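You operate a simulated robot arm through the tools that you are given. There is no shell and no other tool. Be economical: measure what you need, move in short steps, check, and stop when the job is done.

Carry out the task below with a simulated two-armed robot. There is one attempt and no reset: what you move stays moved.

JOB
Put the grey spacer block on the back of the brown bench. Then take the aluminium tray and leave it on top of the medium brown card. Then push the stack table drawer shut. Then open the lower drawer of the sorting stand, take the brass spacer from the top of the steel bench and put it in the inside of the lower drawer of the sorting stand and shut the drawer again. Then fetch the blue pad from the top of the wooden bench and set it on the white pad there. Then take the red brush insert on the top of the wooden bench and put it away on the bottom shelf of the purple bench. Keep to this order. Set down upright: grey spacer block, blue pad.

It is judged by the outcome, as a careful person would: the job done as asked, and still so three seconds after it is handed in. It fails if anything else is knocked over, pushed out of place, dropped, spilled or broken.

ROBOT AND FRAMES
Two 7-joint arms with fingered hands on one trunk, on a base that drives. Base frame: it is fixed to the floor where the robot stands at the start and does not move with it; the origin is under the middle of the robot, x ahead of it, y to its left, z up; the surface under the hand at the start is at about z = 0.9. Lengths are in m, angles in degrees, forces in N, time in s.
The left shoulder is at the start at [0.06, 0.166, 0.876], the right one opposite. With the tool pointing down near the work surface each hand reaches from about 0.26 to 0.84 m from the robot's upright axis, wherever it stands, measured 20 degrees to its own side. Places, roughly: aluminium tray (21x15x4 cm) [0.6, 2.3, 0.3]; back of the brown bench (110x22 cm) [0.98, 1.04, 0.9]; blue pad (4x4x5 cm) [-9.6, 4.7, 0.9]; bottom shelf of the purple bench [-1.8, 4.8, 0.3]; brass spacer (4x4x3 cm) [-7.7, 6.3, 0.9]; grey spacer block (6x4x5 cm) [0.5, -0.1, 0.9]; inside of the lower drawer of the sorting stand [-7, 6.6, 0.5]; lower drawer of the sorting stand [-7, 6.5, 0.6]; medium brown card (36x25x4 cm) [-1.9, 4.8, 0.9]; red brush insert (17x17x5 cm) [-10.1, 4.6, 0.9]; stack table drawer [0.4, 3.1, 0.7]; white pad (7x7x3 cm) [-9.6, 4.6, 0.9]. Payload 5 kg a hand.
The TCP of each hand is the grasp point between the finger pads, 0.032 m short of the fingertips. In the tool frame z runs along the fingers and y along their closing line. Largest opening 0.16 m; the body of the gripper starts 0.089 m behind the TCP. The gripper is a hand of 3 fingers: y runs from the thumb to the fingers, the wrist lies at [0, 0, -0.267] in the tool frame.
Orientation is told as [roll, pitch, yaw] about the base's x, y, z axes, in that order, counted from this pose: with the fingers straight down and closing along the base's y, the tool's x points along the base's -x, its y along +y and its z along -z.

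CONTROLS
- The arms move only by the tool move_arm. It takes "left_plan", "right_plan" or both (then of equal length, played together; a hand with none holds still); each is a list of rows, each a list of 6 numbers: the shift along the tool's x, y, z in units of 50 mm (1.0 is 50 mm), then the turn, a rotation vector about the tool's x, y, z in units of 6 degrees (1.0 is 6 degrees). In form: [[x, y, z, wx, wy, wz], ...]. A call has 1 to 8 rows; each row shifts and turns the commanded pose from where the row before left it, along the tool's axes as they then stand. A call with a number of a shift or a turn outside -1 to 1 is refused whole. A row lasts 0.2 s, in which the tool goes at most 0.05 m and 8.6 degrees; a call with a longer step from one row to the next is refused whole. Where a pose cannot be reached the arm comes as near as it can. A force on the tool above 40 N (or 10 N above the force at the start of the call, whichever is more), or a blocked arm, ends the call early, and 0.2 s more pass. In this call time passes only in rows, and 0.2 s behind the last. It gives the time, the measured TCP pose, the force on the tool (base axes), the opening and the grip force at its end, in the units of the frame above (readings bear some noise), with the torque about the TCP (base axes, N m) and any sound that the robot's microphone picked up.
- Cameras (640 x 400 px; columns grow to the right, rows downward): "scene" is now at [0.0372, -0.0105, 1.5062]; the picture's right is [-0.20, -0.98, 0.00], its down [-0.68, 0.13, -0.72] and it looks along [0.71, -0.14, -0.69] (base axes); focal length 280 px, centre (320, 200). "left" rides on the left gripper at [-0.065, -0.004, -0.116] in its tool frame; the picture's right is [0.06, -1.00, 0.00], its down [0.87, 0.05, -0.49] and it looks along [0.49, 0.03, 0.87] (tool axes); focal length 261 px, centre (320, 200). "right" rides on the right gripper at [0.065, -0.004, -0.116] in its tool frame; the picture's right is [0.06, 1.00, 0.00], its down [-0.87, 0.05, -0.49] and it looks along [-0.49, 0.03, 0.87] (tool axes); focal length 261 px, centre (320, 200). There is no depth. A picture from a camera that has moved, and an enlarged one, comes with that camera's place and axes in the base frame and with its lens. The place of the scene camera against the robot may be out by one fixed shift of up to 0.025 m in any direction.
- snapshot(camera): a new picture of that camera. The clock stands still meanwhile.
- slide_trunk(by): slides the trunk up (or, below 0, down) by that many m; the arms and the scene camera ride with it, the base frame stays. It gives what a move gives, with no picture.
- drive_base(legs): drives the robot by 1 to 6 legs, each [ahead, turn to the left] in m and degrees, along the robot's own axes; the way and the turn of a leg run together, so that a leg with both is an arc; at most 1.5 m and 180 degrees a leg. The arms and the cameras ride along, it lands a little off, and it stops where it bumps. It gives what a move gives.
- curl_fingers(finger1, finger2, thumb_bend, hand): sets how far each is bent, from 0 (flat) to 1 (curled in); at 0.3 the hand is open as for a grip, at 0.7 the pads meet at the TCP. One left out holds its place. A second passes; each finger stops where it meets its share of the squeeze, and holds until it gets a number again. It is the only way to open and close the hand. It gives what a move gives, with no picture; readings hold the bend of each and the force on the fingers (four entries, about 0 where the hand has none), thumb and palm.
- aim_head(pan, tilt): turns the head with the scene camera to pan (to the left, within 86 degrees either way) and tilt (down, from -29 to 69), counted from straight ahead of the robot. It gives what a move gives.
- enlarge(camera, box): a new picture of the part [left, top, right, bottom] of that camera's present view, enlarged. The clock stands still meanwhile.
- finish_job(): hands the job in; it is judged then, once.

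Go step by step. Nothing tells you exact positions but the pictures and the camera data: compare them with the known pose of the tool, close in by small moves and look again before you grip or let go. The budget is 196 turns and 176 pictures, counting those below and the enlarged ones. Unless the task says otherwise, let go and move clear before handing in, and close with one line.

The tools are called after ">>>" by a JSON object that holds its "api" and its "payload". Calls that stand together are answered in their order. move_arm: Moves the arms, as the interface text tells. Its arguments: {"type":"object","properties":{"left_plan":{"type":"array","items":{"type":"array","items":{"type":"number"}}},"right_plan":{"type":"array","items":{"type":"array","items":{"type":"number"}}}},"required":[]} The other tools are called the same way: slide_trunk (by) slides the trunk up or down; curl_fingers (finger1, finger2, thumb_bend, hand) moves the fingers one by one; drive_base (legs) drives the base; aim_head (pan, tilt) turns the head that bears the scene camera; snapshot (camera) takes a picture; enlarge (camera, box) takes an enlarged picture of a part of a camera's view; finish_job () hands the job in.

At the start:

```text
time: 0.0
left_position: [0.5243, 0.0934, 1.1768]
left_tcp_rot: [0.0, 0.1, -0.1]
left_ft_force: [-0.7, 0.2, 0.6]
left_wrist_torque: [-0.01, 0.0, -0.02]
left_grip_width: 0.1599
left_gripper_force: 0.1
left_shape: jaw
left_bend: [0.3, 0.3, 0.3]
left_finger forces: [0.1, 0.0, 0.0, 0.1, 0.0, 0.0]
right_position: [0.5265, -0.3163, 1.1431]
right_tcp_rot: [0.0, 0.0, 0.1]
right_ft_force: [-0.6, -0.8, -0.1]
right_wrist_torque: [-0.03, 0.01, 0.01]
right_grip_width: 0.16
right_gripper_force: 0.0
right_shape: jaw
right_bend: [0.3, 0.3, 0.3]
right_finger forces: [0.0, 0.0, 0.0, 0.0, 0.1, 0.0]
trunk travel left (down, up): [-0.425, 0.165]
robot x, y, heading: [0.0003, 0.001, -0.0]
head pan, tilt: [-11.2, 43.7]
```

scene: 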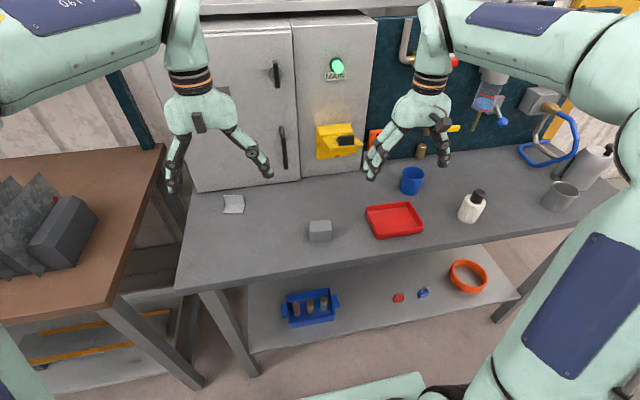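
right: 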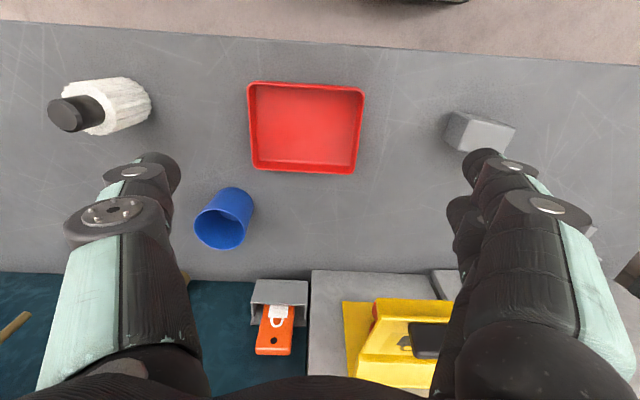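
left: 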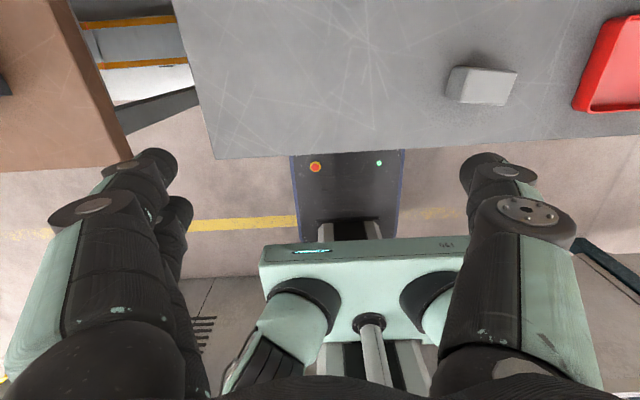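

The grey block sits at about [0.537, -0.11] on the grey bench, by both wrist cameras. I'll bring the right hand over it and look more closely.

>>> {"api": "move_arm", "payload": {"right_plan": [[-0.04, 0.824, 0.33, 0, 0, 0], [-0.04, 0.824, 0.33, 0, 0, 0], [-0.04, 0.824, 0.33, 0, 0, 0], [-0.04, 0.824, 0.33, 0, 0, 0], [-0.04, 0.824, 0.33, 0, 0, 0]]}}

>>> {"api": "snapshot", "payload": {"camera": "right"}}

>>> {"api": "enlarge", "payload": {"camera": "scene", "box": [200, 170, 400, 295]}}

```text
time: 1.2
left_position: [0.5246, 0.0941, 1.1786]
left_tcp_rot: [0.0, -0.1, 0.0]
left_ft_force: [0.3, 0.0, 0.7]
left_wrist_torque: [-0.02, -0.01, 0.01]
left_grip_width: 0.1597
left_gripper_force: 0.1
left_shape: jaw
left_bend: [0.3, 0.3, 0.3]
left_finger forces: [0.0, 0.1, 0.0, 0.0, 0.0, 0.1]
right_position: [0.5363, -0.1098, 1.0612]
right_tcp_rot: [-0.1, 0.0, 0.1]
right_ft_force: [0.7, -0.4, 0.1]
right_wrist_torque: [-0.04, -0.02, -0.04]
right_grip_width: 0.1597
right_gripper_force: 0.0
right_shape: jaw
right_bend: [0.3, 0.3, 0.3]
right_finger forces: [0.0, 0.1, 0.0, 0.1, 0.1, 0.0]
trunk travel left (down, up): [-0.425, 0.165]
robot x, y, heading: [0.002, 0.0017, 0.1]
head pan, tilt: [-11.2, 43.7]
```

```text
172 pictures are left
camera right: at [0.4722, -0.1142, 1.1762], right [-0.06, 1.0, 0.0], down [0.87, 0.05, 0.49], along [0.49, 0.03, -0.87], focal length 261 px, centre (320, 200)
```

right: 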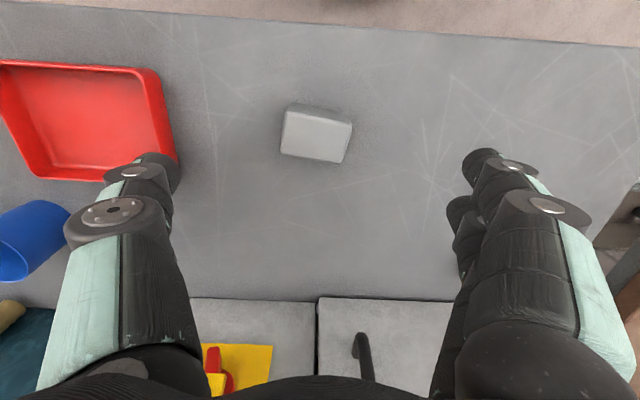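

```text
3.20 times, centred on (300, 232) of scene
camera zoom: at [0.0376, -0.0096, 1.5062], right [-0.19, -0.98, 0.0], down [-0.68, 0.13, -0.72], along [0.71, -0.14, -0.69], focal length 895 px, centre (384, 96)
```

zoom: 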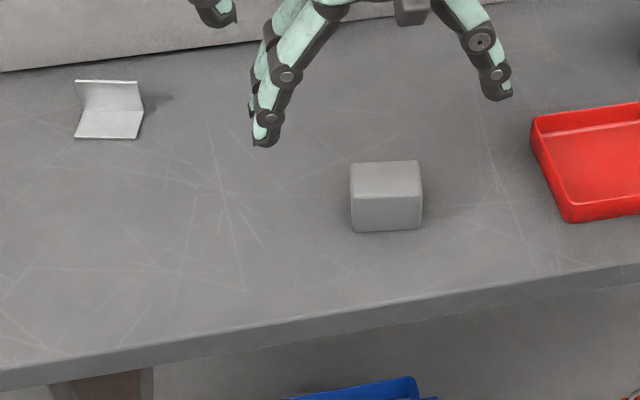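

The block centre is at [0.537, -0.113], yawed about -7°. I'll turn the hand to match and go down around it.

>>> {"api": "move_arm", "payload": {"right_plan": [[0, -0.03, 0.4, 0, 0, 0.55], [0, -0.03, 0.52, 0, 0, 0.55], [0, 0, 0.52, 0, 0, 0], [0, 0, 0.52, 0, 0, 0], [0, 0, 0.52, 0, 0, 0]]}}

>>> {"api": "snapshot", "payload": {"camera": "right"}}

```text
time: 2.4
left_position: [0.5246, 0.0925, 1.1772]
left_tcp_rot: [0.0, 0.0, 0.0]
left_ft_force: [-0.5, -0.2, 0.3]
left_wrist_torque: [0.02, 0.03, 0.01]
left_grip_width: 0.16
left_gripper_force: 0.1
left_shape: jaw
left_bend: [0.3, 0.3, 0.3]
left_finger forces: [0.0, 0.0, 0.0, 0.0, 0.0, 0.1]
right_position: [0.5381, -0.1126, 0.9378]
right_tcp_rot: [0.0, 0.0, -6.6]
right_ft_force: [0.5, 0.0, 0.3]
right_wrist_torque: [-0.01, 0.02, 0.02]
right_grip_width: 0.1597
right_gripper_force: 0.1
right_shape: jaw
right_bend: [0.3, 0.3, 0.3]
right_finger forces: [0.1, 0.0, 0.0, 0.1, 0.0, 0.0]
trunk travel left (down, up): [-0.425, 0.165]
robot x, y, heading: [-0.0026, 0.0047, 0.0]
head pan, tilt: [-11.2, 43.7]
```

```text
170 pictures are left
camera right: at [0.4723, -0.1096, 1.0527], right [0.05, 1.0, 0.0], down [0.87, -0.05, 0.49], along [0.49, -0.03, -0.87], focal length 261 px, centre (320, 200)
```

right: 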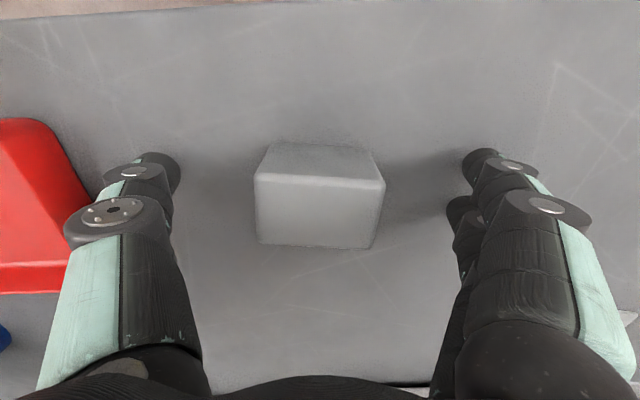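

The block is centred between the fingers, so I'll close on it.

>>> {"api": "curl_fingers", "payload": {"hand": "right", "finger1": 0.65, "finger2": 0.65, "thumb_bend": 0.65}}

>>> {"api": "snapshot", "payload": {"camera": "right"}}

```text
time: 3.4
left_position: [0.5219, 0.0934, 1.1789]
left_tcp_rot: [0.0, -0.1, 0.0]
left_ft_force: [0.1, -0.2, -0.8]
left_wrist_torque: [0.0, 0.01, 0.01]
left_grip_width: 0.1598
left_gripper_force: 0.1
left_shape: jaw
left_bend: [0.3, 0.3, 0.3]
left_finger forces: [0.0, 0.0, 0.0, 0.1, 0.0, 0.0]
right_position: [0.5369, -0.1127, 0.939]
right_tcp_rot: [0.1, -0.3, -6.6]
right_ft_force: [5.0, 2.4, 30.6]
right_wrist_torque: [0.68, -0.11, -0.21]
right_grip_width: 0.0639
right_gripper_force: 29.8
right_shape: fingers
right_bend: [0.59, 0.59, 0.6]
right_finger forces: [21.3, 17.5, 0.0, 0.1, 20.8, 0.0]
trunk travel left (down, up): [-0.425, 0.165]
robot x, y, heading: [-0.0028, -0.0013, 0.1]
head pan, tilt: [-11.2, 43.7]
```

```text
169 pictures are left
camera right: at [0.4717, -0.1089, 1.0549], right [0.05, 1.0, 0.0], down [0.87, -0.05, 0.5], along [0.49, -0.02, -0.87], focal length 261 px, centre (320, 200)
```

right: 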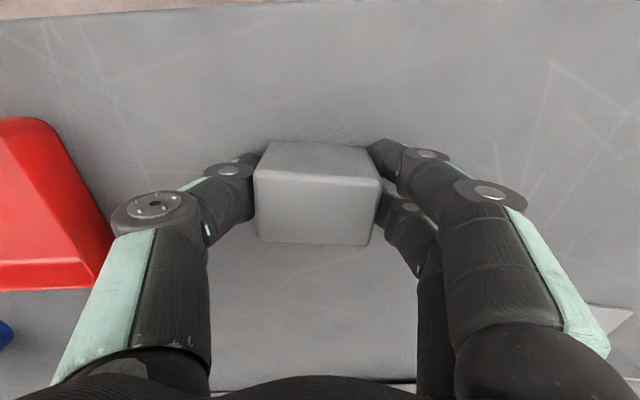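

Block gripped. I'll lift it, bring the hand in a little, and look left to the brown bench.

>>> {"api": "move_arm", "payload": {"right_plan": [[0, 0, -0.4, 0, 0, 0], [0, 0, -0.9, 0, 0, 0], [0, 0, -0.95, 0, 0, 0], [0, 0, -0.95, 0, 0, 0], [0.6, 0, -0.7, 0, 0, 0], [0.95, -0.1, 0, 0, 0, 0], [0.95, -0.1, 0, 0, 0, 0]]}}

>>> {"api": "aim_head", "payload": {"pan": 50, "tilt": 35}}

>>> {"api": "snapshot", "payload": {"camera": "scene"}}

>>> {"api": "snapshot", "payload": {"camera": "right"}}

```text
time: 5.0
left_position: [0.5232, 0.0926, 1.1784]
left_tcp_rot: [0.0, -0.1, 0.0]
left_ft_force: [0.0, -0.7, -0.4]
left_wrist_torque: [-0.01, -0.01, 0.01]
left_grip_width: 0.16
left_gripper_force: 0.0
left_shape: jaw
left_bend: [0.3, 0.3, 0.3]
left_finger forces: [0.0, 0.0, 0.0, 0.0, 0.0, 0.0]
right_position: [0.4081, -0.109, 1.1308]
right_tcp_rot: [0.0, 0.0, -6.6]
right_ft_force: [0.2, 0.4, -0.8]
right_wrist_torque: [-0.01, -0.02, -0.01]
right_grip_width: 0.0638
right_gripper_force: 16.0
right_shape: fingers
right_bend: [0.59, 0.58, 0.6]
right_finger forces: [8.4, 8.3, 0.0, 0.1, 16.8, 0.0]
trunk travel left (down, up): [-0.425, 0.165]
robot x, y, heading: [0.0003, -0.0015, -0.1]
head pan, tilt: [-11.2, 43.7]
```

```text
time: 6.3
left_position: [0.5233, 0.0917, 1.177]
left_tcp_rot: [0.0, 0.0, 0.0]
left_ft_force: [-0.3, -0.6, -0.2]
left_wrist_torque: [0.01, 0.03, 0.0]
left_grip_width: 0.16
left_gripper_force: 0.1
left_shape: jaw
left_bend: [0.3, 0.3, 0.3]
left_finger forces: [0.0, 0.1, 0.0, 0.0, 0.0, 0.0]
right_position: [0.4097, -0.1102, 1.1299]
right_tcp_rot: [-0.1, 0.0, -6.5]
right_ft_force: [0.3, 0.1, -0.1]
right_wrist_torque: [0.01, 0.02, -0.02]
right_grip_width: 0.0635
right_gripper_force: 16.6
right_shape: fingers
right_bend: [0.59, 0.58, 0.6]
right_finger forces: [8.6, 8.3, 0.0, 0.0, 16.8, 0.0]
trunk travel left (down, up): [-0.425, 0.165]
robot x, y, heading: [-0.0008, 0.0033, 0.0]
head pan, tilt: [50.0, 35.0]
```

```text
168 pictures are left
camera scene: at [0.0132, 0.073, 1.5191], right [0.77, -0.64, 0.0], down [-0.37, -0.44, -0.82], along [0.53, 0.63, -0.57], focal length 280 px, centre (320, 200)
```

scene: 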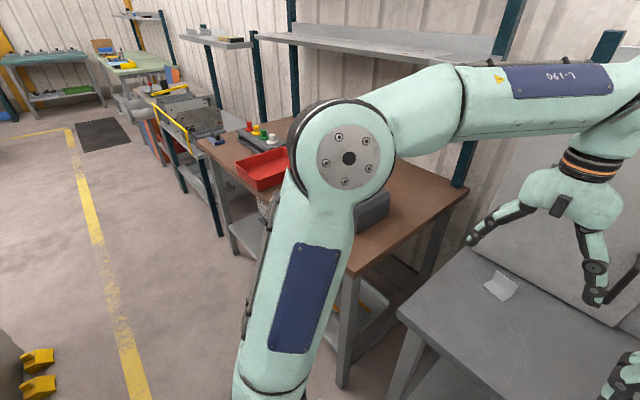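

```text
167 pictures are left
camera right: at [0.3438, -0.1061, 1.2459], right [0.05, 1.0, 0.0], down [0.87, -0.05, 0.49], along [0.49, -0.03, -0.87], focal length 261 px, centre (320, 200)
```

right: 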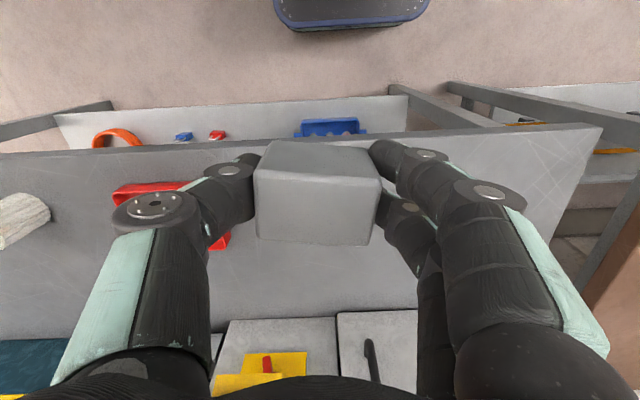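

The aisle on the left is clear. I'll back up, drive along the benches and face the brown bench.

>>> {"api": "drive_base", "payload": {"legs": [[-0.3, 0], [0, 90], [0.9, 0], [0, -90]]}}

>>> {"api": "aim_head", "payload": {"pan": 0, "tilt": 35}}

>>> {"api": "snapshot", "payload": {"camera": "scene"}}

```text
time: 20.5
left_position: [0.2308, 0.9865, 1.1789]
left_tcp_rot: [0.0, 0.0, -0.3]
left_ft_force: [-0.4, -0.1, -0.3]
left_wrist_torque: [0.04, 0.01, 0.01]
left_grip_width: 0.1597
left_gripper_force: 0.0
left_shape: jaw
left_bend: [0.3, 0.3, 0.3]
left_finger forces: [0.1, 0.0, 0.0, 0.0, 0.0, 0.1]
right_position: [0.1159, 0.785, 1.1294]
right_tcp_rot: [0.0, 0.0, -6.9]
right_ft_force: [0.8, 0.3, -1.4]
right_wrist_torque: [0.01, -0.01, -0.01]
right_grip_width: 0.0635
right_gripper_force: 17.0
right_shape: fingers
right_bend: [0.59, 0.58, 0.6]
right_finger forces: [8.5, 8.2, 0.0, 0.1, 16.7, 0.1]
trunk travel left (down, up): [-0.425, 0.165]
robot x, y, heading: [-0.2913, 0.8962, -0.2]
head pan, tilt: [50.0, 35.0]
```

```text
time: 21.7
left_position: [0.231, 0.9857, 1.1769]
left_tcp_rot: [0.0, 0.0, -0.3]
left_ft_force: [0.2, 0.9, 0.2]
left_wrist_torque: [0.01, 0.02, -0.01]
left_grip_width: 0.1596
left_gripper_force: 0.1
left_shape: jaw
left_bend: [0.3, 0.3, 0.3]
left_finger forces: [0.0, 0.1, 0.0, 0.1, 0.0, 0.1]
right_position: [0.1152, 0.7861, 1.1307]
right_tcp_rot: [0.0, 0.0, -6.9]
right_ft_force: [0.1, 0.1, -0.9]
right_wrist_torque: [0.03, 0.01, 0.02]
right_grip_width: 0.0637
right_gripper_force: 16.8
right_shape: fingers
right_bend: [0.59, 0.58, 0.6]
right_finger forces: [8.6, 8.2, 0.1, 0.1, 16.7, 0.0]
trunk travel left (down, up): [-0.425, 0.165]
robot x, y, heading: [-0.2953, 0.8977, -0.1]
head pan, tilt: [0.0, 35.0]
```

```text
166 pictures are left
camera scene: at [-0.2485, 0.9014, 1.5191], right [0.0, -1.0, 0.0], down [-0.57, 0.0, -0.82], along [0.82, 0.0, -0.57], focal length 280 px, centre (320, 200)
```

scene: 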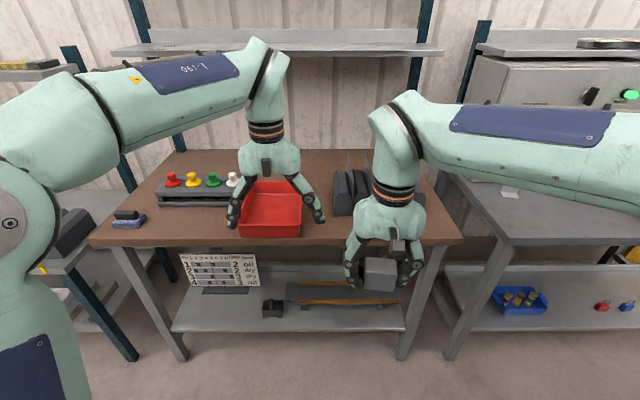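

The brown bench's back strip is free between the knob board and the dark plates. I'll shift left so that spot is on the right arm's side, raise the trunk, and move in.

>>> {"api": "drive_base", "payload": {"legs": [[0, 90], [0.3, 0], [0, -90]]}}

>>> {"api": "slide_trunk", "payload": {"by": 0.15}}

>>> {"api": "drive_base", "payload": {"legs": [[0.37, 0]]}}

>>> {"api": "aim_head", "payload": {"pan": -15, "tilt": 40}}

>>> {"api": "snapshot", "payload": {"camera": "scene"}}

>>> {"api": "snapshot", "payload": {"camera": "right"}}

```text
time: 29.3
left_position: [-0.1249, 1.7045, 1.1777]
left_tcp_rot: [0.0, 0.0, 62.5]
left_ft_force: [-0.2, -0.1, 0.2]
left_wrist_torque: [0.01, 0.01, 0.01]
left_grip_width: 0.16
left_gripper_force: 0.0
left_shape: jaw
left_bend: [0.3, 0.3, 0.3]
left_finger forces: [0.0, 0.0, 0.0, 0.0, 0.0, 0.1]
right_position: [0.0009, 1.5079, 1.13]
right_tcp_rot: [-0.1, 0.0, 55.8]
right_ft_force: [-0.1, -0.8, -1.4]
right_wrist_torque: [-0.01, -0.04, 0.02]
right_grip_width: 0.0636
right_gripper_force: 17.3
right_shape: fingers
right_bend: [0.59, 0.58, 0.6]
right_finger forces: [8.7, 8.3, 0.0, 0.0, 17.0, 0.0]
trunk travel left (down, up): [-0.425, 0.165]
robot x, y, heading: [-0.2895, 1.1969, 62.6]
head pan, tilt: [0.0, 35.0]
stopped in leg 3: the robot was blocked; the commanded pose is now the measured one
```

```text
time: 31.1
left_position: [-0.126, 1.7046, 1.3279]
left_tcp_rot: [0.0, -0.1, 62.5]
left_ft_force: [-1.2, 0.4, -0.1]
left_wrist_torque: [-0.06, 0.0, 0.01]
left_grip_width: 0.1599
left_gripper_force: 0.0
left_shape: jaw
left_bend: [0.3, 0.3, 0.3]
left_finger forces: [0.0, 0.1, 0.0, 0.0, 0.0, 0.1]
right_position: [-0.0004, 1.5094, 1.2795]
right_tcp_rot: [0.1, 0.1, 55.9]
right_ft_force: [0.2, -0.3, -0.5]
right_wrist_torque: [0.02, -0.01, 0.0]
right_grip_width: 0.0636
right_gripper_force: 16.9
right_shape: fingers
right_bend: [0.59, 0.58, 0.6]
right_finger forces: [8.5, 8.3, 0.1, 0.0, 17.0, 0.1]
trunk travel left (down, up): [-0.575, 0.015]
robot x, y, heading: [-0.2853, 1.197, 62.9]
head pan, tilt: [0.0, 35.0]
```

```text
time: 33.4
left_position: [0.0409, 2.0402, 1.3263]
left_tcp_rot: [0.0, 0.0, 62.9]
left_ft_force: [-0.9, 0.3, -0.8]
left_wrist_torque: [-0.02, -0.01, 0.0]
left_grip_width: 0.1599
left_gripper_force: 0.0
left_shape: jaw
left_bend: [0.3, 0.3, 0.3]
left_finger forces: [0.1, 0.0, 0.0, 0.0, 0.0, 0.0]
right_position: [0.169, 1.8445, 1.2797]
right_tcp_rot: [0.0, 0.1, 56.3]
right_ft_force: [-0.5, 0.2, -1.5]
right_wrist_torque: [-0.01, 0.05, 0.0]
right_grip_width: 0.0636
right_gripper_force: 17.3
right_shape: fingers
right_bend: [0.59, 0.58, 0.6]
right_finger forces: [8.6, 8.3, 0.0, 0.0, 17.0, 0.1]
trunk travel left (down, up): [-0.575, 0.015]
robot x, y, heading: [-0.1133, 1.5312, 62.9]
head pan, tilt: [0.0, 35.0]
```

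```text
time: 34.2
left_position: [0.0416, 2.0385, 1.3277]
left_tcp_rot: [-0.1, -0.1, 62.9]
left_ft_force: [-0.7, 0.6, 0.9]
left_wrist_torque: [0.01, 0.0, 0.01]
left_grip_width: 0.1599
left_gripper_force: 0.1
left_shape: jaw
left_bend: [0.3, 0.3, 0.3]
left_finger forces: [0.0, 0.1, 0.0, 0.0, 0.0, 0.0]
right_position: [0.1693, 1.8438, 1.2794]
right_tcp_rot: [0.0, 0.1, 56.3]
right_ft_force: [-0.1, 0.3, -1.1]
right_wrist_torque: [0.0, 0.0, 0.01]
right_grip_width: 0.0637
right_gripper_force: 16.9
right_shape: fingers
right_bend: [0.59, 0.58, 0.6]
right_finger forces: [8.7, 8.3, 0.1, 0.0, 17.0, 0.0]
trunk travel left (down, up): [-0.575, 0.015]
robot x, y, heading: [-0.114, 1.5317, 62.9]
head pan, tilt: [-15.0, 40.0]
```

```text
165 pictures are left
camera scene: at [-0.0857, 1.5717, 1.6616], right [0.74, -0.67, 0.0], down [-0.43, -0.48, -0.77], along [0.51, 0.57, -0.64], focal length 280 px, centre (320, 200)
```

scene: 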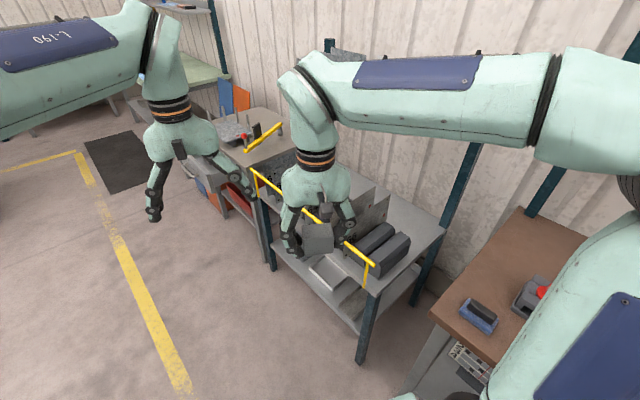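

```text
164 pictures are left
camera right: at [0.1355, 1.7868, 1.3956], right [-0.86, 0.5, 0.0], down [0.44, 0.75, 0.49], along [0.25, 0.42, -0.87], focal length 261 px, centre (320, 200)
```

right: 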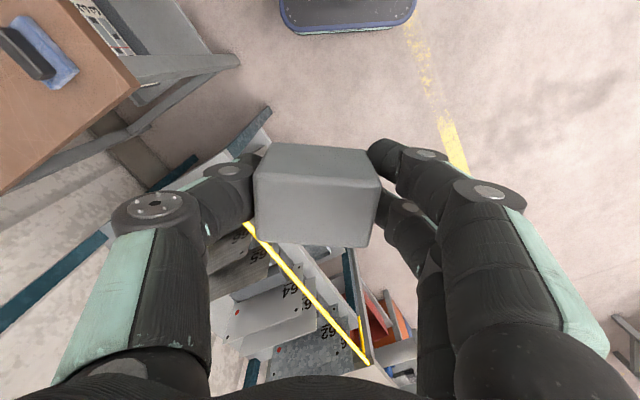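

The last turn was blocked, probably by something on the aisle side, so the forward leg ran in the wrong direction. I'll look left and down to see what's there before moving again.

>>> {"api": "aim_head", "payload": {"pan": 86, "tilt": 45}}

>>> {"api": "snapshot", "payload": {"camera": "scene"}}

>>> {"api": "snapshot", "payload": {"camera": "left"}}

```text
time: 36.0
left_position: [0.0406, 2.0381, 1.3275]
left_tcp_rot: [0.0, 0.0, 62.9]
left_ft_force: [0.2, -0.2, -0.3]
left_wrist_torque: [-0.01, -0.01, 0.03]
left_grip_width: 0.16
left_gripper_force: 0.0
left_shape: jaw
left_bend: [0.3, 0.3, 0.3]
left_finger forces: [0.0, 0.1, 0.0, 0.0, 0.0, 0.1]
right_position: [0.1682, 1.8438, 1.2794]
right_tcp_rot: [0.0, 0.1, 56.3]
right_ft_force: [-0.1, 0.5, -1.5]
right_wrist_torque: [0.02, 0.0, 0.0]
right_grip_width: 0.0636
right_gripper_force: 17.0
right_shape: fingers
right_bend: [0.59, 0.58, 0.6]
right_finger forces: [8.7, 8.3, 0.1, 0.1, 17.0, 0.0]
trunk travel left (down, up): [-0.575, 0.015]
robot x, y, heading: [-0.1156, 1.5283, 62.8]
head pan, tilt: [85.9, 45.0]
```

```text
163 pictures are left
camera scene: at [-0.2121, 1.5505, 1.6543], right [0.52, 0.86, 0.0], down [0.61, -0.36, -0.71], along [-0.61, 0.36, -0.71], focal length 280 px, centre (320, 200)
```

scene: 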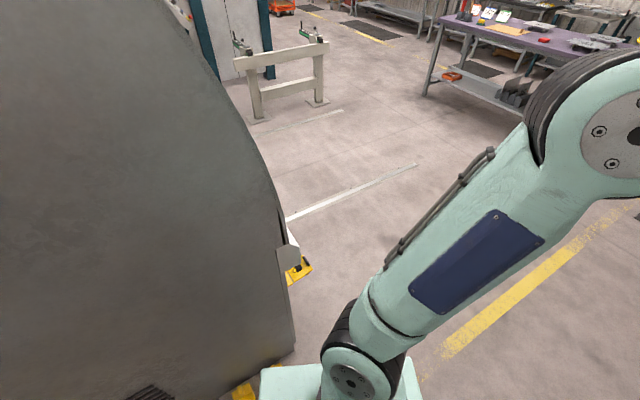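

```text
162 pictures are left
camera left: at [0.0733, 2.0942, 1.4442], right [0.86, -0.51, 0.0], down [-0.44, -0.75, 0.49], along [-0.25, -0.42, -0.87], focal length 261 px, centre (320, 200)
```

left: 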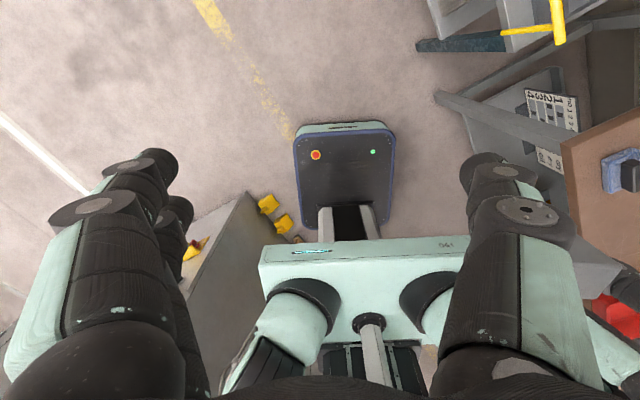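

A tall machine stands close on the aisle side, with its face at about x ≈ -0.57. There's more room at this x, so I'll straighten to 90°, back up 0.3 m and turn to face the bench.

>>> {"api": "drive_base", "payload": {"legs": [[0, 27], [-0.3, 0], [0, -90]]}}

>>> {"api": "aim_head", "payload": {"pan": -10, "tilt": 40}}

>>> {"api": "snapshot", "payload": {"camera": "scene"}}

```text
time: 43.2
left_position: [0.4059, 1.336, 1.3271]
left_tcp_rot: [-0.1, 0.0, 1.1]
left_ft_force: [-0.4, 0.5, 0.6]
left_wrist_torque: [0.05, -0.01, 0.01]
left_grip_width: 0.1598
left_gripper_force: 0.1
left_shape: jaw
left_bend: [0.3, 0.3, 0.3]
left_finger forces: [0.0, 0.0, 0.0, 0.0, 0.0, 0.0]
right_position: [0.2943, 1.1308, 1.2797]
right_tcp_rot: [-0.1, 0.0, -5.5]
right_ft_force: [-0.1, -0.4, -0.8]
right_wrist_torque: [0.0, 0.03, 0.0]
right_grip_width: 0.0635
right_gripper_force: 16.5
right_shape: fingers
right_bend: [0.59, 0.58, 0.6]
right_finger forces: [8.6, 8.2, 0.1, 0.0, 16.7, 0.0]
trunk travel left (down, up): [-0.575, 0.015]
robot x, y, heading: [-0.1186, 1.2334, 1.3]
head pan, tilt: [85.9, 45.0]
```

```text
time: 45.0
left_position: [0.4042, 1.3363, 1.3272]
left_tcp_rot: [0.0, 0.0, 1.1]
left_ft_force: [0.2, -0.5, -0.2]
left_wrist_torque: [0.02, -0.01, 0.01]
left_grip_width: 0.1598
left_gripper_force: 0.0
left_shape: jaw
left_bend: [0.3, 0.3, 0.3]
left_finger forces: [0.0, 0.0, 0.0, 0.0, 0.0, 0.0]
right_position: [0.2925, 1.1309, 1.2795]
right_tcp_rot: [0.0, 0.1, -5.5]
right_ft_force: [1.2, 0.5, -1.3]
right_wrist_torque: [0.04, 0.01, 0.03]
right_grip_width: 0.0634
right_gripper_force: 16.9
right_shape: fingers
right_bend: [0.59, 0.58, 0.6]
right_finger forces: [8.5, 8.2, 0.1, 0.0, 16.8, 0.0]
trunk travel left (down, up): [-0.575, 0.015]
robot x, y, heading: [-0.1221, 1.2319, 1.1]
head pan, tilt: [-10.0, 40.0]
```

```text
161 pictures are left
camera scene: at [-0.0771, 1.2248, 1.6616], right [-0.15, -0.99, 0.0], down [-0.64, 0.1, -0.77], along [0.76, -0.12, -0.64], focal length 280 px, centre (320, 200)
```

scene: 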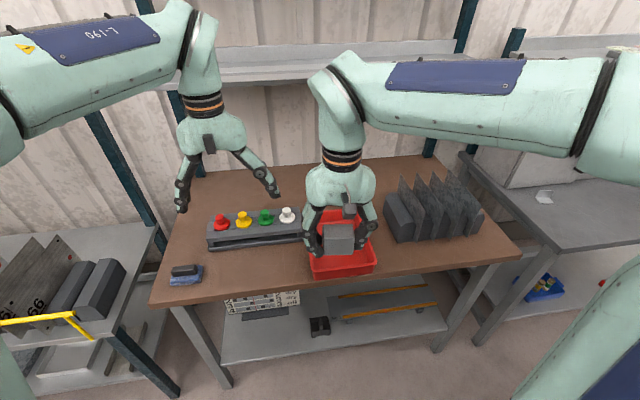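

The path ahead is clear with both hands high. I'll drive in 0.2 m, noting that the wall shelf overhangs the bench's back at about z ≈ 1.37, so the arm has to extend low.

>>> {"api": "drive_base", "payload": {"legs": [[0.2, -1]]}}

>>> {"api": "move_arm", "payload": {"right_plan": [[0, -0.3, 0.9, 0, 0, 0], [0, -0.3, 0.9, 0, 0, 0], [0, -0.3, 0.9, 0, 0, 0], [0, -0.3, 0.7, 0, 0, 0]]}}

>>> {"api": "snapshot", "payload": {"camera": "scene"}}

>>> {"api": "snapshot", "payload": {"camera": "right"}}

```text
time: 46.6
left_position: [0.608, 1.3294, 1.3268]
left_tcp_rot: [0.0, -0.1, 0.3]
left_ft_force: [-0.5, -1.0, 0.1]
left_wrist_torque: [-0.03, 0.09, 0.0]
left_grip_width: 0.1599
left_gripper_force: 0.1
left_shape: jaw
left_bend: [0.3, 0.3, 0.3]
left_finger forces: [0.0, 0.0, 0.0, 0.1, 0.0, 0.1]
right_position: [0.4929, 1.1272, 1.2793]
right_tcp_rot: [0.0, 0.1, -6.5]
right_ft_force: [0.3, -1.0, -1.0]
right_wrist_torque: [0.02, 0.07, -0.02]
right_grip_width: 0.0634
right_gripper_force: 17.2
right_shape: fingers
right_bend: [0.59, 0.58, 0.6]
right_finger forces: [8.4, 8.2, 0.1, 0.1, 16.7, 0.1]
trunk travel left (down, up): [-0.575, 0.015]
robot x, y, heading: [0.0802, 1.238, 0.6]
head pan, tilt: [-10.0, 40.0]
```

```text
time: 47.6
left_position: [0.6077, 1.3294, 1.3267]
left_tcp_rot: [0.0, 0.0, 0.2]
left_ft_force: [0.7, 0.4, -0.2]
left_wrist_torque: [0.05, 0.02, -0.03]
left_grip_width: 0.16
left_gripper_force: 0.1
left_shape: jaw
left_bend: [0.3, 0.3, 0.3]
left_finger forces: [0.0, 0.0, 0.0, 0.0, 0.0, 0.0]
right_position: [0.486, 1.064, 1.1076]
right_tcp_rot: [-0.1, 0.1, -6.6]
right_ft_force: [0.0, -0.4, -1.7]
right_wrist_torque: [0.0, 0.02, 0.01]
right_grip_width: 0.0636
right_gripper_force: 16.7
right_shape: fingers
right_bend: [0.59, 0.58, 0.6]
right_finger forces: [8.5, 8.3, 0.0, 0.0, 16.7, 0.1]
trunk travel left (down, up): [-0.575, 0.015]
robot x, y, heading: [0.0839, 1.2362, 0.4]
head pan, tilt: [-10.0, 40.0]
```

```text
160 pictures are left
camera scene: at [0.1233, 1.2262, 1.6616], right [-0.17, -0.99, 0.0], down [-0.63, 0.11, -0.77], along [0.75, -0.13, -0.64], focal length 280 px, centre (320, 200)
```

scene: 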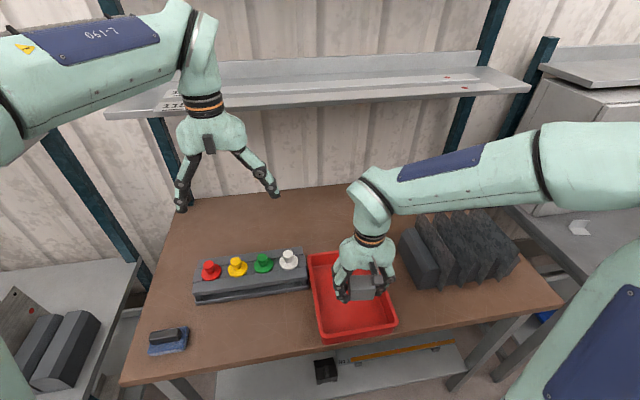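

```text
159 pictures are left
camera right: at [0.4197, 1.0677, 1.223], right [0.05, 1.0, 0.0], down [0.87, -0.04, 0.49], along [0.49, -0.02, -0.87], focal length 261 px, centre (320, 200)
```

right: 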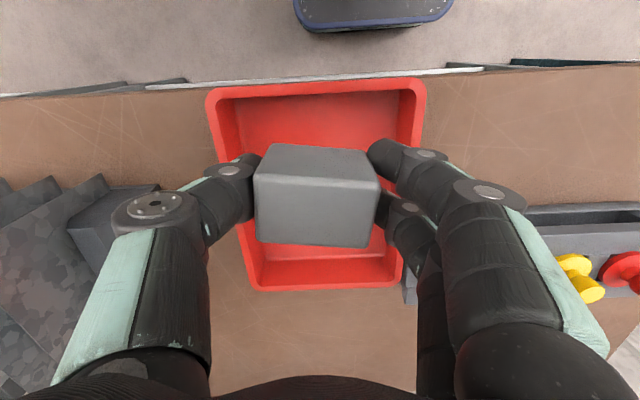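

The back strip behind the red tray is clear. I'll extend the right hand low and forward.

>>> {"api": "move_arm", "payload": {"right_plan": [[-0.95, 0, 0.2, 0, 0, 0], [-0.95, 0, 0.2, 0, 0, 0], [-0.95, 0, 0.2, 0, 0, 0], [-0.95, 0, 0.2, 0, 0, 0], [-0.95, 0, 0.2, 0, 0, 0], [-0.95, 0, 0.2, 0, 0, 0], [-0.95, 0, 0.2, 0, 0, 0], [-0.95, 0, 0.2, 0, 0, 0]]}}

>>> {"api": "snapshot", "payload": {"camera": "scene"}}

>>> {"api": "snapshot", "payload": {"camera": "right"}}

```text
time: 49.4
left_position: [0.609, 1.3299, 1.3268]
left_tcp_rot: [0.0, 0.0, 0.2]
left_ft_force: [0.9, 0.2, -0.2]
left_wrist_torque: [-0.02, 0.07, 0.02]
left_grip_width: 0.1601
left_gripper_force: 0.1
left_shape: jaw
left_bend: [0.3, 0.3, 0.3]
left_finger forces: [0.0, 0.1, 0.1, 0.0, 0.0, 0.0]
right_position: [0.8598, 1.0242, 1.0264]
right_tcp_rot: [-0.2, 0.2, -6.4]
right_ft_force: [0.6, -0.6, -0.7]
right_wrist_torque: [-0.02, 0.01, -0.01]
right_grip_width: 0.0635
right_gripper_force: 17.0
right_shape: fingers
right_bend: [0.59, 0.58, 0.6]
right_finger forces: [8.6, 8.3, 0.0, 0.0, 16.6, 0.1]
trunk travel left (down, up): [-0.575, 0.015]
robot x, y, heading: [0.0828, 1.2344, 0.4]
head pan, tilt: [-10.0, 40.0]
```

```text
158 pictures are left
camera scene: at [0.1252, 1.2269, 1.6616], right [-0.17, -0.99, 0.0], down [-0.63, 0.11, -0.77], along [0.75, -0.13, -0.64], focal length 280 px, centre (320, 200)
```

scene: 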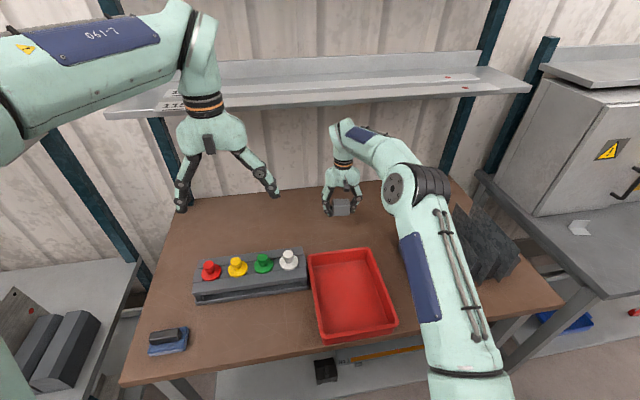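

```text
157 pictures are left
camera right: at [0.7949, 1.0269, 1.1436], right [0.05, 1.0, 0.0], down [0.87, -0.04, 0.49], along [0.49, -0.03, -0.87], focal length 261 px, centre (320, 200)
```

right: 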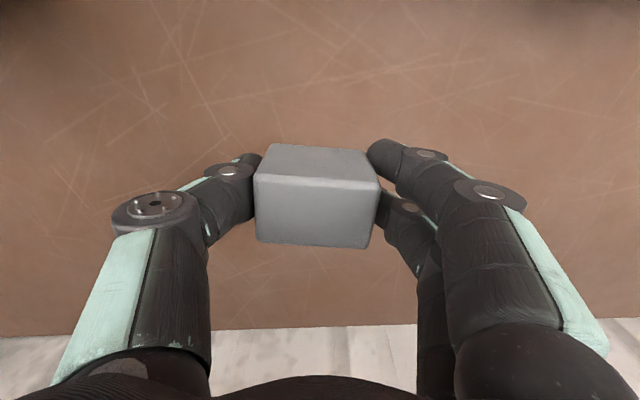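

There's more depth (the back edge is at about x ≈ 1.14), so I'll go to x ≈ 0.955 and lower gently.

>>> {"api": "move_arm", "payload": {"right_plan": [[-0.8, 0, 0.4, 0, 0, 0], [-0.8, 0, 0.4, 0, 0, 0], [-0.3, 0, 0.5, 0, 0, 0], [0, 0, 0.2, 0, 0, 0]]}}

>>> {"api": "snapshot", "payload": {"camera": "right"}}

```text
time: 50.4
left_position: [0.6049, 1.3299, 1.3276]
left_tcp_rot: [0.0, -0.1, 0.2]
left_ft_force: [-1.0, -0.8, 0.2]
left_wrist_torque: [0.0, -0.07, 0.02]
left_grip_width: 0.1598
left_gripper_force: 0.1
left_shape: jaw
left_bend: [0.3, 0.3, 0.3]
left_finger forces: [0.0, 0.0, 0.1, 0.0, 0.0, 0.0]
right_position: [0.8987, 1.0307, 0.9758]
right_tcp_rot: [0.1, -0.1, -6.5]
right_ft_force: [-1.0, 0.2, -0.7]
right_wrist_torque: [0.03, -0.02, 0.0]
right_grip_width: 0.0633
right_gripper_force: 17.0
right_shape: fingers
right_bend: [0.58, 0.58, 0.6]
right_finger forces: [8.6, 8.3, 0.1, 0.1, 16.8, 0.0]
right hand out of reach, approached as far as the arm can: row 2, 3
trunk travel left (down, up): [-0.575, 0.015]
robot x, y, heading: [0.0856, 1.2376, 0.2]
head pan, tilt: [-10.0, 40.0]
```

```text
156 pictures are left
camera right: at [0.8333, 1.0342, 1.0916], right [0.05, 1.0, 0.0], down [0.87, -0.04, 0.49], along [0.49, -0.03, -0.87], focal length 261 px, centre (320, 200)
```

right: 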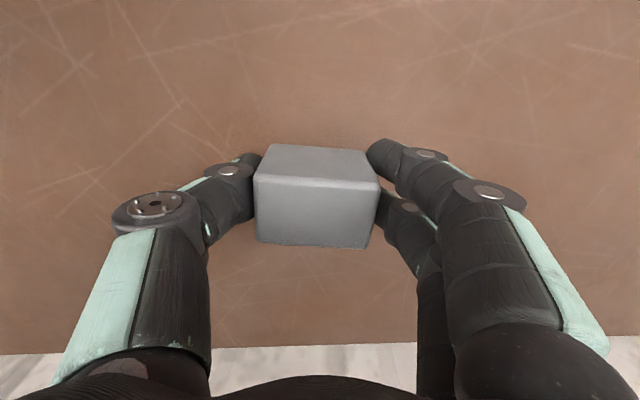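

The arm is at its limit, so I'll nudge the base 5 cm ahead.

>>> {"api": "drive_base", "payload": {"legs": [[0.06, 0]]}}

>>> {"api": "snapshot", "payload": {"camera": "right"}}

```text
time: 51.3
left_position: [0.6697, 1.3307, 1.3262]
left_tcp_rot: [0.0, 0.2, 0.2]
left_ft_force: [0.4, 0.1, -0.6]
left_wrist_torque: [0.03, 0.07, 0.01]
left_grip_width: 0.1601
left_gripper_force: 0.1
left_shape: jaw
left_bend: [0.3, 0.3, 0.3]
left_finger forces: [0.0, 0.0, 0.0, 0.1, 0.1, 0.0]
right_position: [0.9629, 1.032, 0.973]
right_tcp_rot: [-0.1, 0.3, -6.4]
right_ft_force: [0.8, 0.8, -2.0]
right_wrist_torque: [-0.02, 0.04, 0.03]
right_grip_width: 0.0632
right_gripper_force: 16.9
right_shape: fingers
right_bend: [0.58, 0.58, 0.6]
right_finger forces: [8.6, 8.4, 0.0, 0.1, 16.8, 0.1]
trunk travel left (down, up): [-0.575, 0.015]
robot x, y, heading: [0.1427, 1.2357, 0.3]
head pan, tilt: [-10.0, 40.0]
```

```text
155 pictures are left
camera right: at [0.8972, 1.0354, 1.089], right [0.05, 1.0, 0.0], down [0.87, -0.04, 0.49], along [0.49, -0.02, -0.87], focal length 261 px, centre (320, 200)
```

right: 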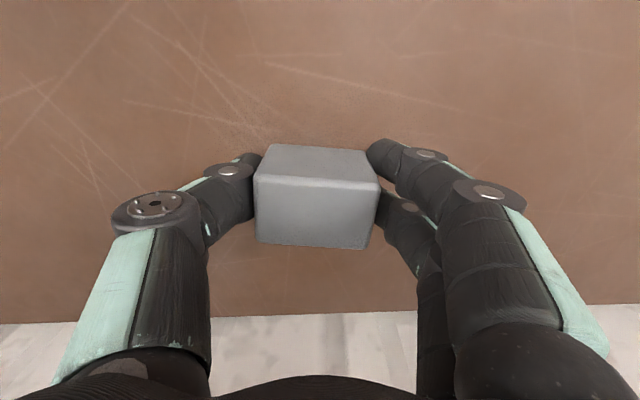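

Now at x=0.963, centred in the strip. Lowering until contact.

>>> {"api": "move_arm", "payload": {"right_plan": [[0, 0, 0.3, 0, 0, 0], [0, 0, 0.2, 0, 0, 0], [0, 0, 0.12, 0, 0, 0], [0, 0, 0.1, 0, 0, 0], [0, 0, 0.1, 0, 0, 0]]}}

>>> {"api": "enlarge", "payload": {"camera": "scene", "box": [260, 140, 420, 240]}}

```text
time: 52.5
left_position: [0.6644, 1.3322, 1.3279]
left_tcp_rot: [0.1, -0.1, 0.3]
left_ft_force: [0.5, 0.6, 0.6]
left_wrist_torque: [0.0, 0.02, 0.02]
left_grip_width: 0.1596
left_gripper_force: 0.2
left_shape: jaw
left_bend: [0.3, 0.3, 0.3]
left_finger forces: [0.0, 0.0, 0.0, 0.0, 0.0, 0.0]
right_position: [0.9601, 1.0334, 0.9392]
right_tcp_rot: [0.1, -0.4, -6.6]
right_ft_force: [1.2, 1.1, 30.4]
right_wrist_torque: [0.32, 0.22, 0.01]
right_grip_width: 0.0635
right_gripper_force: 31.2
right_shape: fingers
right_bend: [0.6, 0.59, 0.6]
right_finger forces: [23.4, 14.0, 0.0, 0.0, 25.3, 0.1]
trunk travel left (down, up): [-0.575, 0.015]
robot x, y, heading: [0.1463, 1.2359, 0.4]
head pan, tilt: [-10.0, 40.0]
```

```text
4.00 times, centred on (340, 190) of scene
camera zoom: at [0.1809, 1.2278, 1.6623], right [-0.17, -0.99, 0.0], down [-0.63, 0.11, -0.77], along [0.76, -0.13, -0.64], focal length 1119 px, centre (240, 240)
```

zoom: 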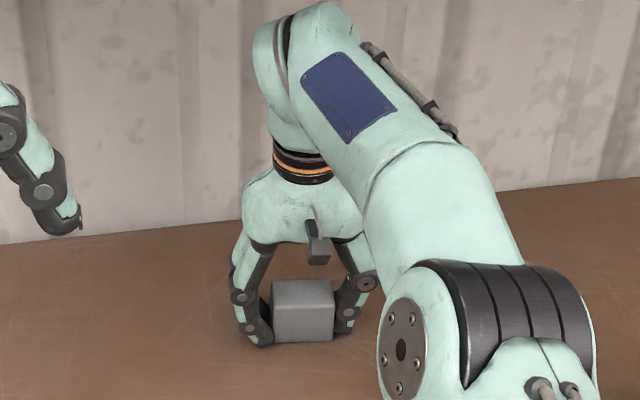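

Contact at z=0.939, the same as at the pick, so the block is resting on the bench. Releasing.

>>> {"api": "move_arm", "payload": {"right_plan": [[0, 0, -0.04, 0, 0, 0]]}}

>>> {"api": "curl_fingers", "payload": {"hand": "right", "finger1": 0.4, "finger2": 0.4, "thumb_bend": 0.4}}

>>> {"api": "snapshot", "payload": {"camera": "right"}}

```text
time: 52.9
left_position: [0.6663, 1.3323, 1.3294]
left_tcp_rot: [0.0, -0.1, 0.3]
left_ft_force: [1.0, -0.2, 0.2]
left_wrist_torque: [-0.01, 0.01, 0.03]
left_grip_width: 0.16
left_gripper_force: 0.1
left_shape: jaw
left_bend: [0.3, 0.3, 0.3]
left_finger forces: [0.0, 0.1, 0.0, 0.0, 0.0, 0.1]
right_position: [0.9602, 1.0327, 0.9388]
right_tcp_rot: [0.0, -0.3, -6.4]
right_ft_force: [7.6, 1.5, 35.2]
right_wrist_torque: [0.69, -0.24, -0.29]
right_grip_width: 0.0634
right_gripper_force: 33.4
right_shape: fingers
right_bend: [0.6, 0.59, 0.6]
right_finger forces: [24.5, 19.1, 0.0, 0.0, 22.9, 0.1]
trunk travel left (down, up): [-0.575, 0.015]
robot x, y, heading: [0.1425, 1.232, 0.6]
head pan, tilt: [-10.0, 40.0]
```

```text
time: 53.9
left_position: [0.6658, 1.3311, 1.3286]
left_tcp_rot: [0.0, -0.1, 0.2]
left_ft_force: [-0.9, -0.4, 0.2]
left_wrist_torque: [0.01, -0.01, 0.03]
left_grip_width: 0.16
left_gripper_force: 0.0
left_shape: jaw
left_bend: [0.3, 0.3, 0.3]
left_finger forces: [0.0, 0.0, 0.0, 0.0, 0.0, 0.1]
right_position: [0.9595, 1.0336, 0.9361]
right_tcp_rot: [0.0, 0.0, -6.4]
right_ft_force: [-4.9, 6.8, 27.0]
right_wrist_torque: [-0.47, 0.3, -0.09]
right_grip_width: 0.1318
right_gripper_force: 13.9
right_shape: fingers
right_bend: [0.39, 0.39, 0.4]
right_finger forces: [4.9, 4.4, 0.0, 0.0, 18.1, 0.1]
trunk travel left (down, up): [-0.575, 0.015]
robot x, y, heading: [0.1438, 1.2322, 0.4]
head pan, tilt: [-10.0, 40.0]
```

```text
153 pictures are left
camera right: at [0.8933, 1.0368, 1.0522], right [0.05, 1.0, 0.0], down [0.87, -0.04, 0.49], along [0.49, -0.03, -0.87], focal length 261 px, centre (320, 200)
```

right: 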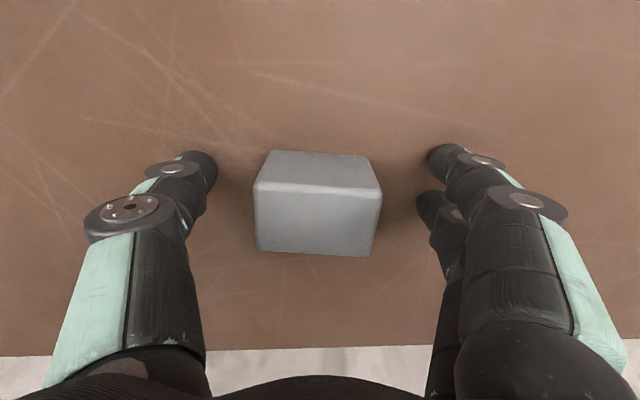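

The block stands free. I'll lift clear, pull the hand back under the shelf and check.

>>> {"api": "move_arm", "payload": {"right_plan": [[0, 0, -0.6, 0, 0, 0], [0, 0, -0.6, 0, 0, 0], [0, 0, -0.5, 0, 0, 0], [0.9, 0, 0, 0, 0, 0], [0.95, 0, 0, 0, 0, 0], [0.95, 0, -0.1, 0, 0, 0], [0.9, 0, -0.4, 0, 0, 0], [0.8, 0, -0.6, 0, 0, 0]]}}

>>> {"api": "move_arm", "payload": {"right_plan": [[0.7, 0, -0.7, 0, 0, 0], [0.7, 0, -0.7, 0, 0, 0], [0.7, 0, -0.7, 0, 0, 0], [0.7, 0, -0.3, 0, 0, 0]]}}

>>> {"api": "snapshot", "payload": {"camera": "scene"}}

```text
time: 55.5
left_position: [0.6984, 1.3071, 1.3315]
left_tcp_rot: [-0.9, -2.2, -1.2]
left_ft_force: [-0.3, -1.9, -1.3]
left_wrist_torque: [0.28, -0.09, -0.02]
left_grip_width: 0.1601
left_gripper_force: 0.0
left_shape: jaw
left_bend: [0.3, 0.3, 0.3]
left_finger forces: [0.1, 0.0, 0.1, 0.0, 0.1, 0.0]
right_position: [0.944, 1.044, 1.064]
right_tcp_rot: [3.6, -11.7, -13.1]
right_ft_force: [1.0, 0.5, 1.4]
right_wrist_torque: [0.06, 0.1, 0.03]
right_grip_width: 0.1284
right_gripper_force: 0.0
right_shape: fingers
right_bend: [0.4, 0.4, 0.4]
right_finger forces: [0.1, 0.0, 0.0, 0.1, 0.0, 0.1]
right hand out of reach, approached as far as the arm can: row 3
trunk travel left (down, up): [-0.575, 0.015]
robot x, y, heading: [0.1448, 1.241, 0.2]
head pan, tilt: [-10.0, 40.0]
stopped in row 7 (right hand): the arm was blocked; the commanded pose is now the measured one
```

```text
time: 55.8
left_position: [0.6491, 1.2663, 1.3588]
left_tcp_rot: [-0.8, -8.8, -8.7]
left_ft_force: [0.4, -0.9, -0.5]
left_wrist_torque: [0.08, -0.11, 0.01]
left_grip_width: 0.1599
left_gripper_force: 0.0
left_shape: jaw
left_bend: [0.3, 0.3, 0.3]
left_finger forces: [0.1, 0.0, 0.0, 0.0, 0.1, 0.0]
right_position: [0.9256, 1.0436, 1.0749]
right_tcp_rot: [2.8, -15.6, -10.9]
right_ft_force: [3.5, 1.3, 5.8]
right_wrist_torque: [-0.05, 0.52, -0.04]
right_grip_width: 0.1283
right_gripper_force: 0.1
right_shape: fingers
right_bend: [0.4, 0.4, 0.4]
right_finger forces: [0.1, 0.0, 0.1, 0.0, 0.0, 0.1]
trunk travel left (down, up): [-0.575, 0.015]
robot x, y, heading: [0.158, 1.2358, -1.2]
head pan, tilt: [-10.0, 40.0]
stopped in row 1 (left hand): the arm was blocked; the commanded pose is now the measured one
```

```text
152 pictures are left
camera scene: at [0.4001, 1.2152, 1.6637], right [-0.19, -0.98, 0.02], down [-0.72, 0.13, -0.68], along [0.67, -0.14, -0.73], focal length 280 px, centre (320, 200)
```

scene: 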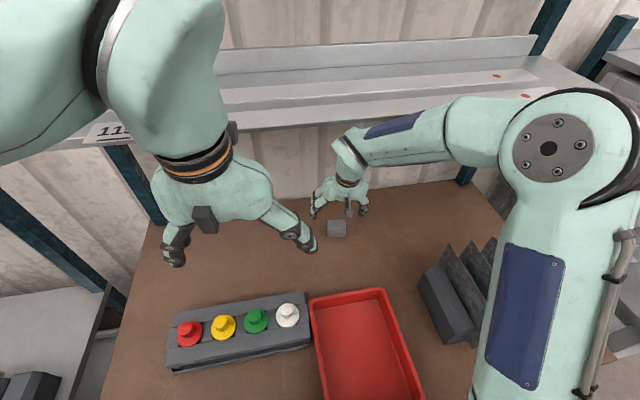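

The wrist appears to have hooked behind the shelf lip, and pulling back has tipped the robot forward a few degrees. I'll stop pulling, lower the right hand slightly to unhook it and see how the body settles.

>>> {"api": "move_arm", "payload": {"right_plan": [[-0.2, 0, 0.5, 0, 0, 0]]}}

>>> {"api": "snapshot", "payload": {"camera": "scene"}}

```text
time: 56.2
left_position: [0.4443, 1.3017, 1.3866]
left_tcp_rot: [1.6, -18.8, -11.0]
left_ft_force: [3.2, 1.7, 0.4]
left_wrist_torque: [-0.14, 0.37, -0.08]
left_grip_width: 0.1602
left_gripper_force: 0.0
left_shape: jaw
left_bend: [0.3, 0.3, 0.3]
left_finger forces: [0.0, 0.0, 0.0, 0.0, 0.0, 0.0]
right_position: [0.834, 1.0904, 1.1889]
right_tcp_rot: [4.3, -30.9, -5.4]
right_ft_force: [1.3, 1.1, -1.1]
right_wrist_torque: [-0.15, 0.19, -0.06]
right_grip_width: 0.1283
right_gripper_force: 0.0
right_shape: fingers
right_bend: [0.4, 0.4, 0.4]
right_finger forces: [0.0, 0.0, 0.1, 0.0, 0.1, 0.1]
trunk travel left (down, up): [-0.575, 0.015]
robot x, y, heading: [0.1531, 1.2358, -2.2]
head pan, tilt: [-10.0, 40.0]
stopped in row 1 (left hand): the arm was blocked; the commanded pose is now the measured one
```

```text
151 pictures are left
camera scene: at [0.2753, 1.233, 1.6726], right [-0.21, -0.98, 0.02], down [-0.66, 0.13, -0.74], along [0.72, -0.17, -0.68], focal length 280 px, centre (320, 200)
```

scene: 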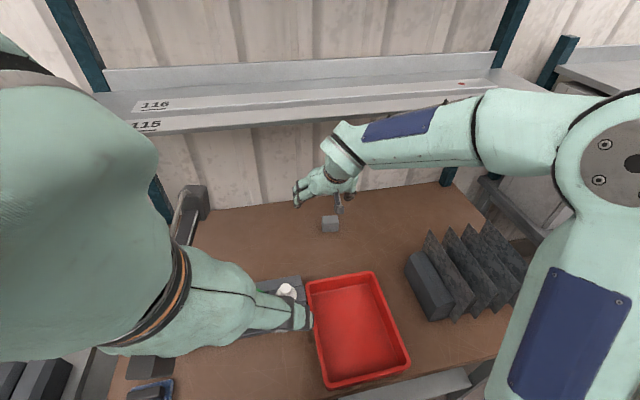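

The body is rocking back upright and the block is still standing. I'll let it settle without commanding the arms.

>>> {"api": "aim_head", "payload": {"pan": -12, "tilt": 42}}

>>> {"api": "snapshot", "payload": {"camera": "scene"}}

```text
time: 56.8
left_position: [0.5323, 1.2796, 1.3618]
left_tcp_rot: [-0.1, -13.8, -8.3]
left_ft_force: [-4.1, 2.2, 1.4]
left_wrist_torque: [-0.11, -0.3, -0.02]
left_grip_width: 0.16
left_gripper_force: 0.1
left_shape: jaw
left_bend: [0.3, 0.3, 0.3]
left_finger forces: [0.0, 0.0, 0.0, 0.0, 0.0, 0.0]
right_position: [0.8345, 1.0515, 1.1168]
right_tcp_rot: [5.5, -22.2, -11.7]
right_ft_force: [-1.3, -2.4, 2.2]
right_wrist_torque: [0.23, -0.09, 0.09]
right_grip_width: 0.1285
right_gripper_force: 0.0
right_shape: fingers
right_bend: [0.4, 0.4, 0.4]
right_finger forces: [0.0, 0.0, 0.1, 0.0, 0.0, 0.1]
trunk travel left (down, up): [-0.575, 0.015]
robot x, y, heading: [0.157, 1.2354, -2.4]
head pan, tilt: [-12.0, 42.0]
```

```text
150 pictures are left
camera scene: at [0.1706, 1.2204, 1.6611], right [-0.25, -0.97, 0.0], down [-0.64, 0.16, -0.75], along [0.73, -0.18, -0.66], focal length 280 px, centre (320, 200)
```

scene: 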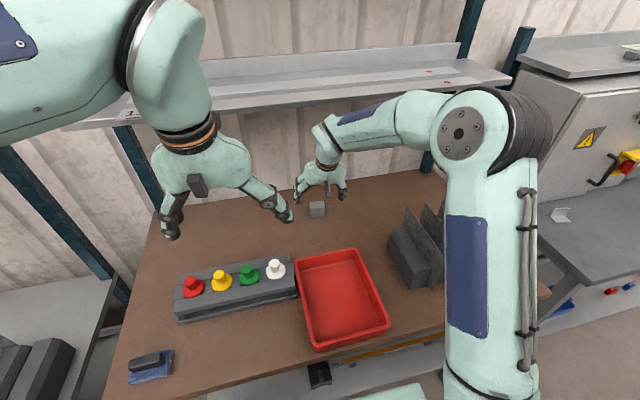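

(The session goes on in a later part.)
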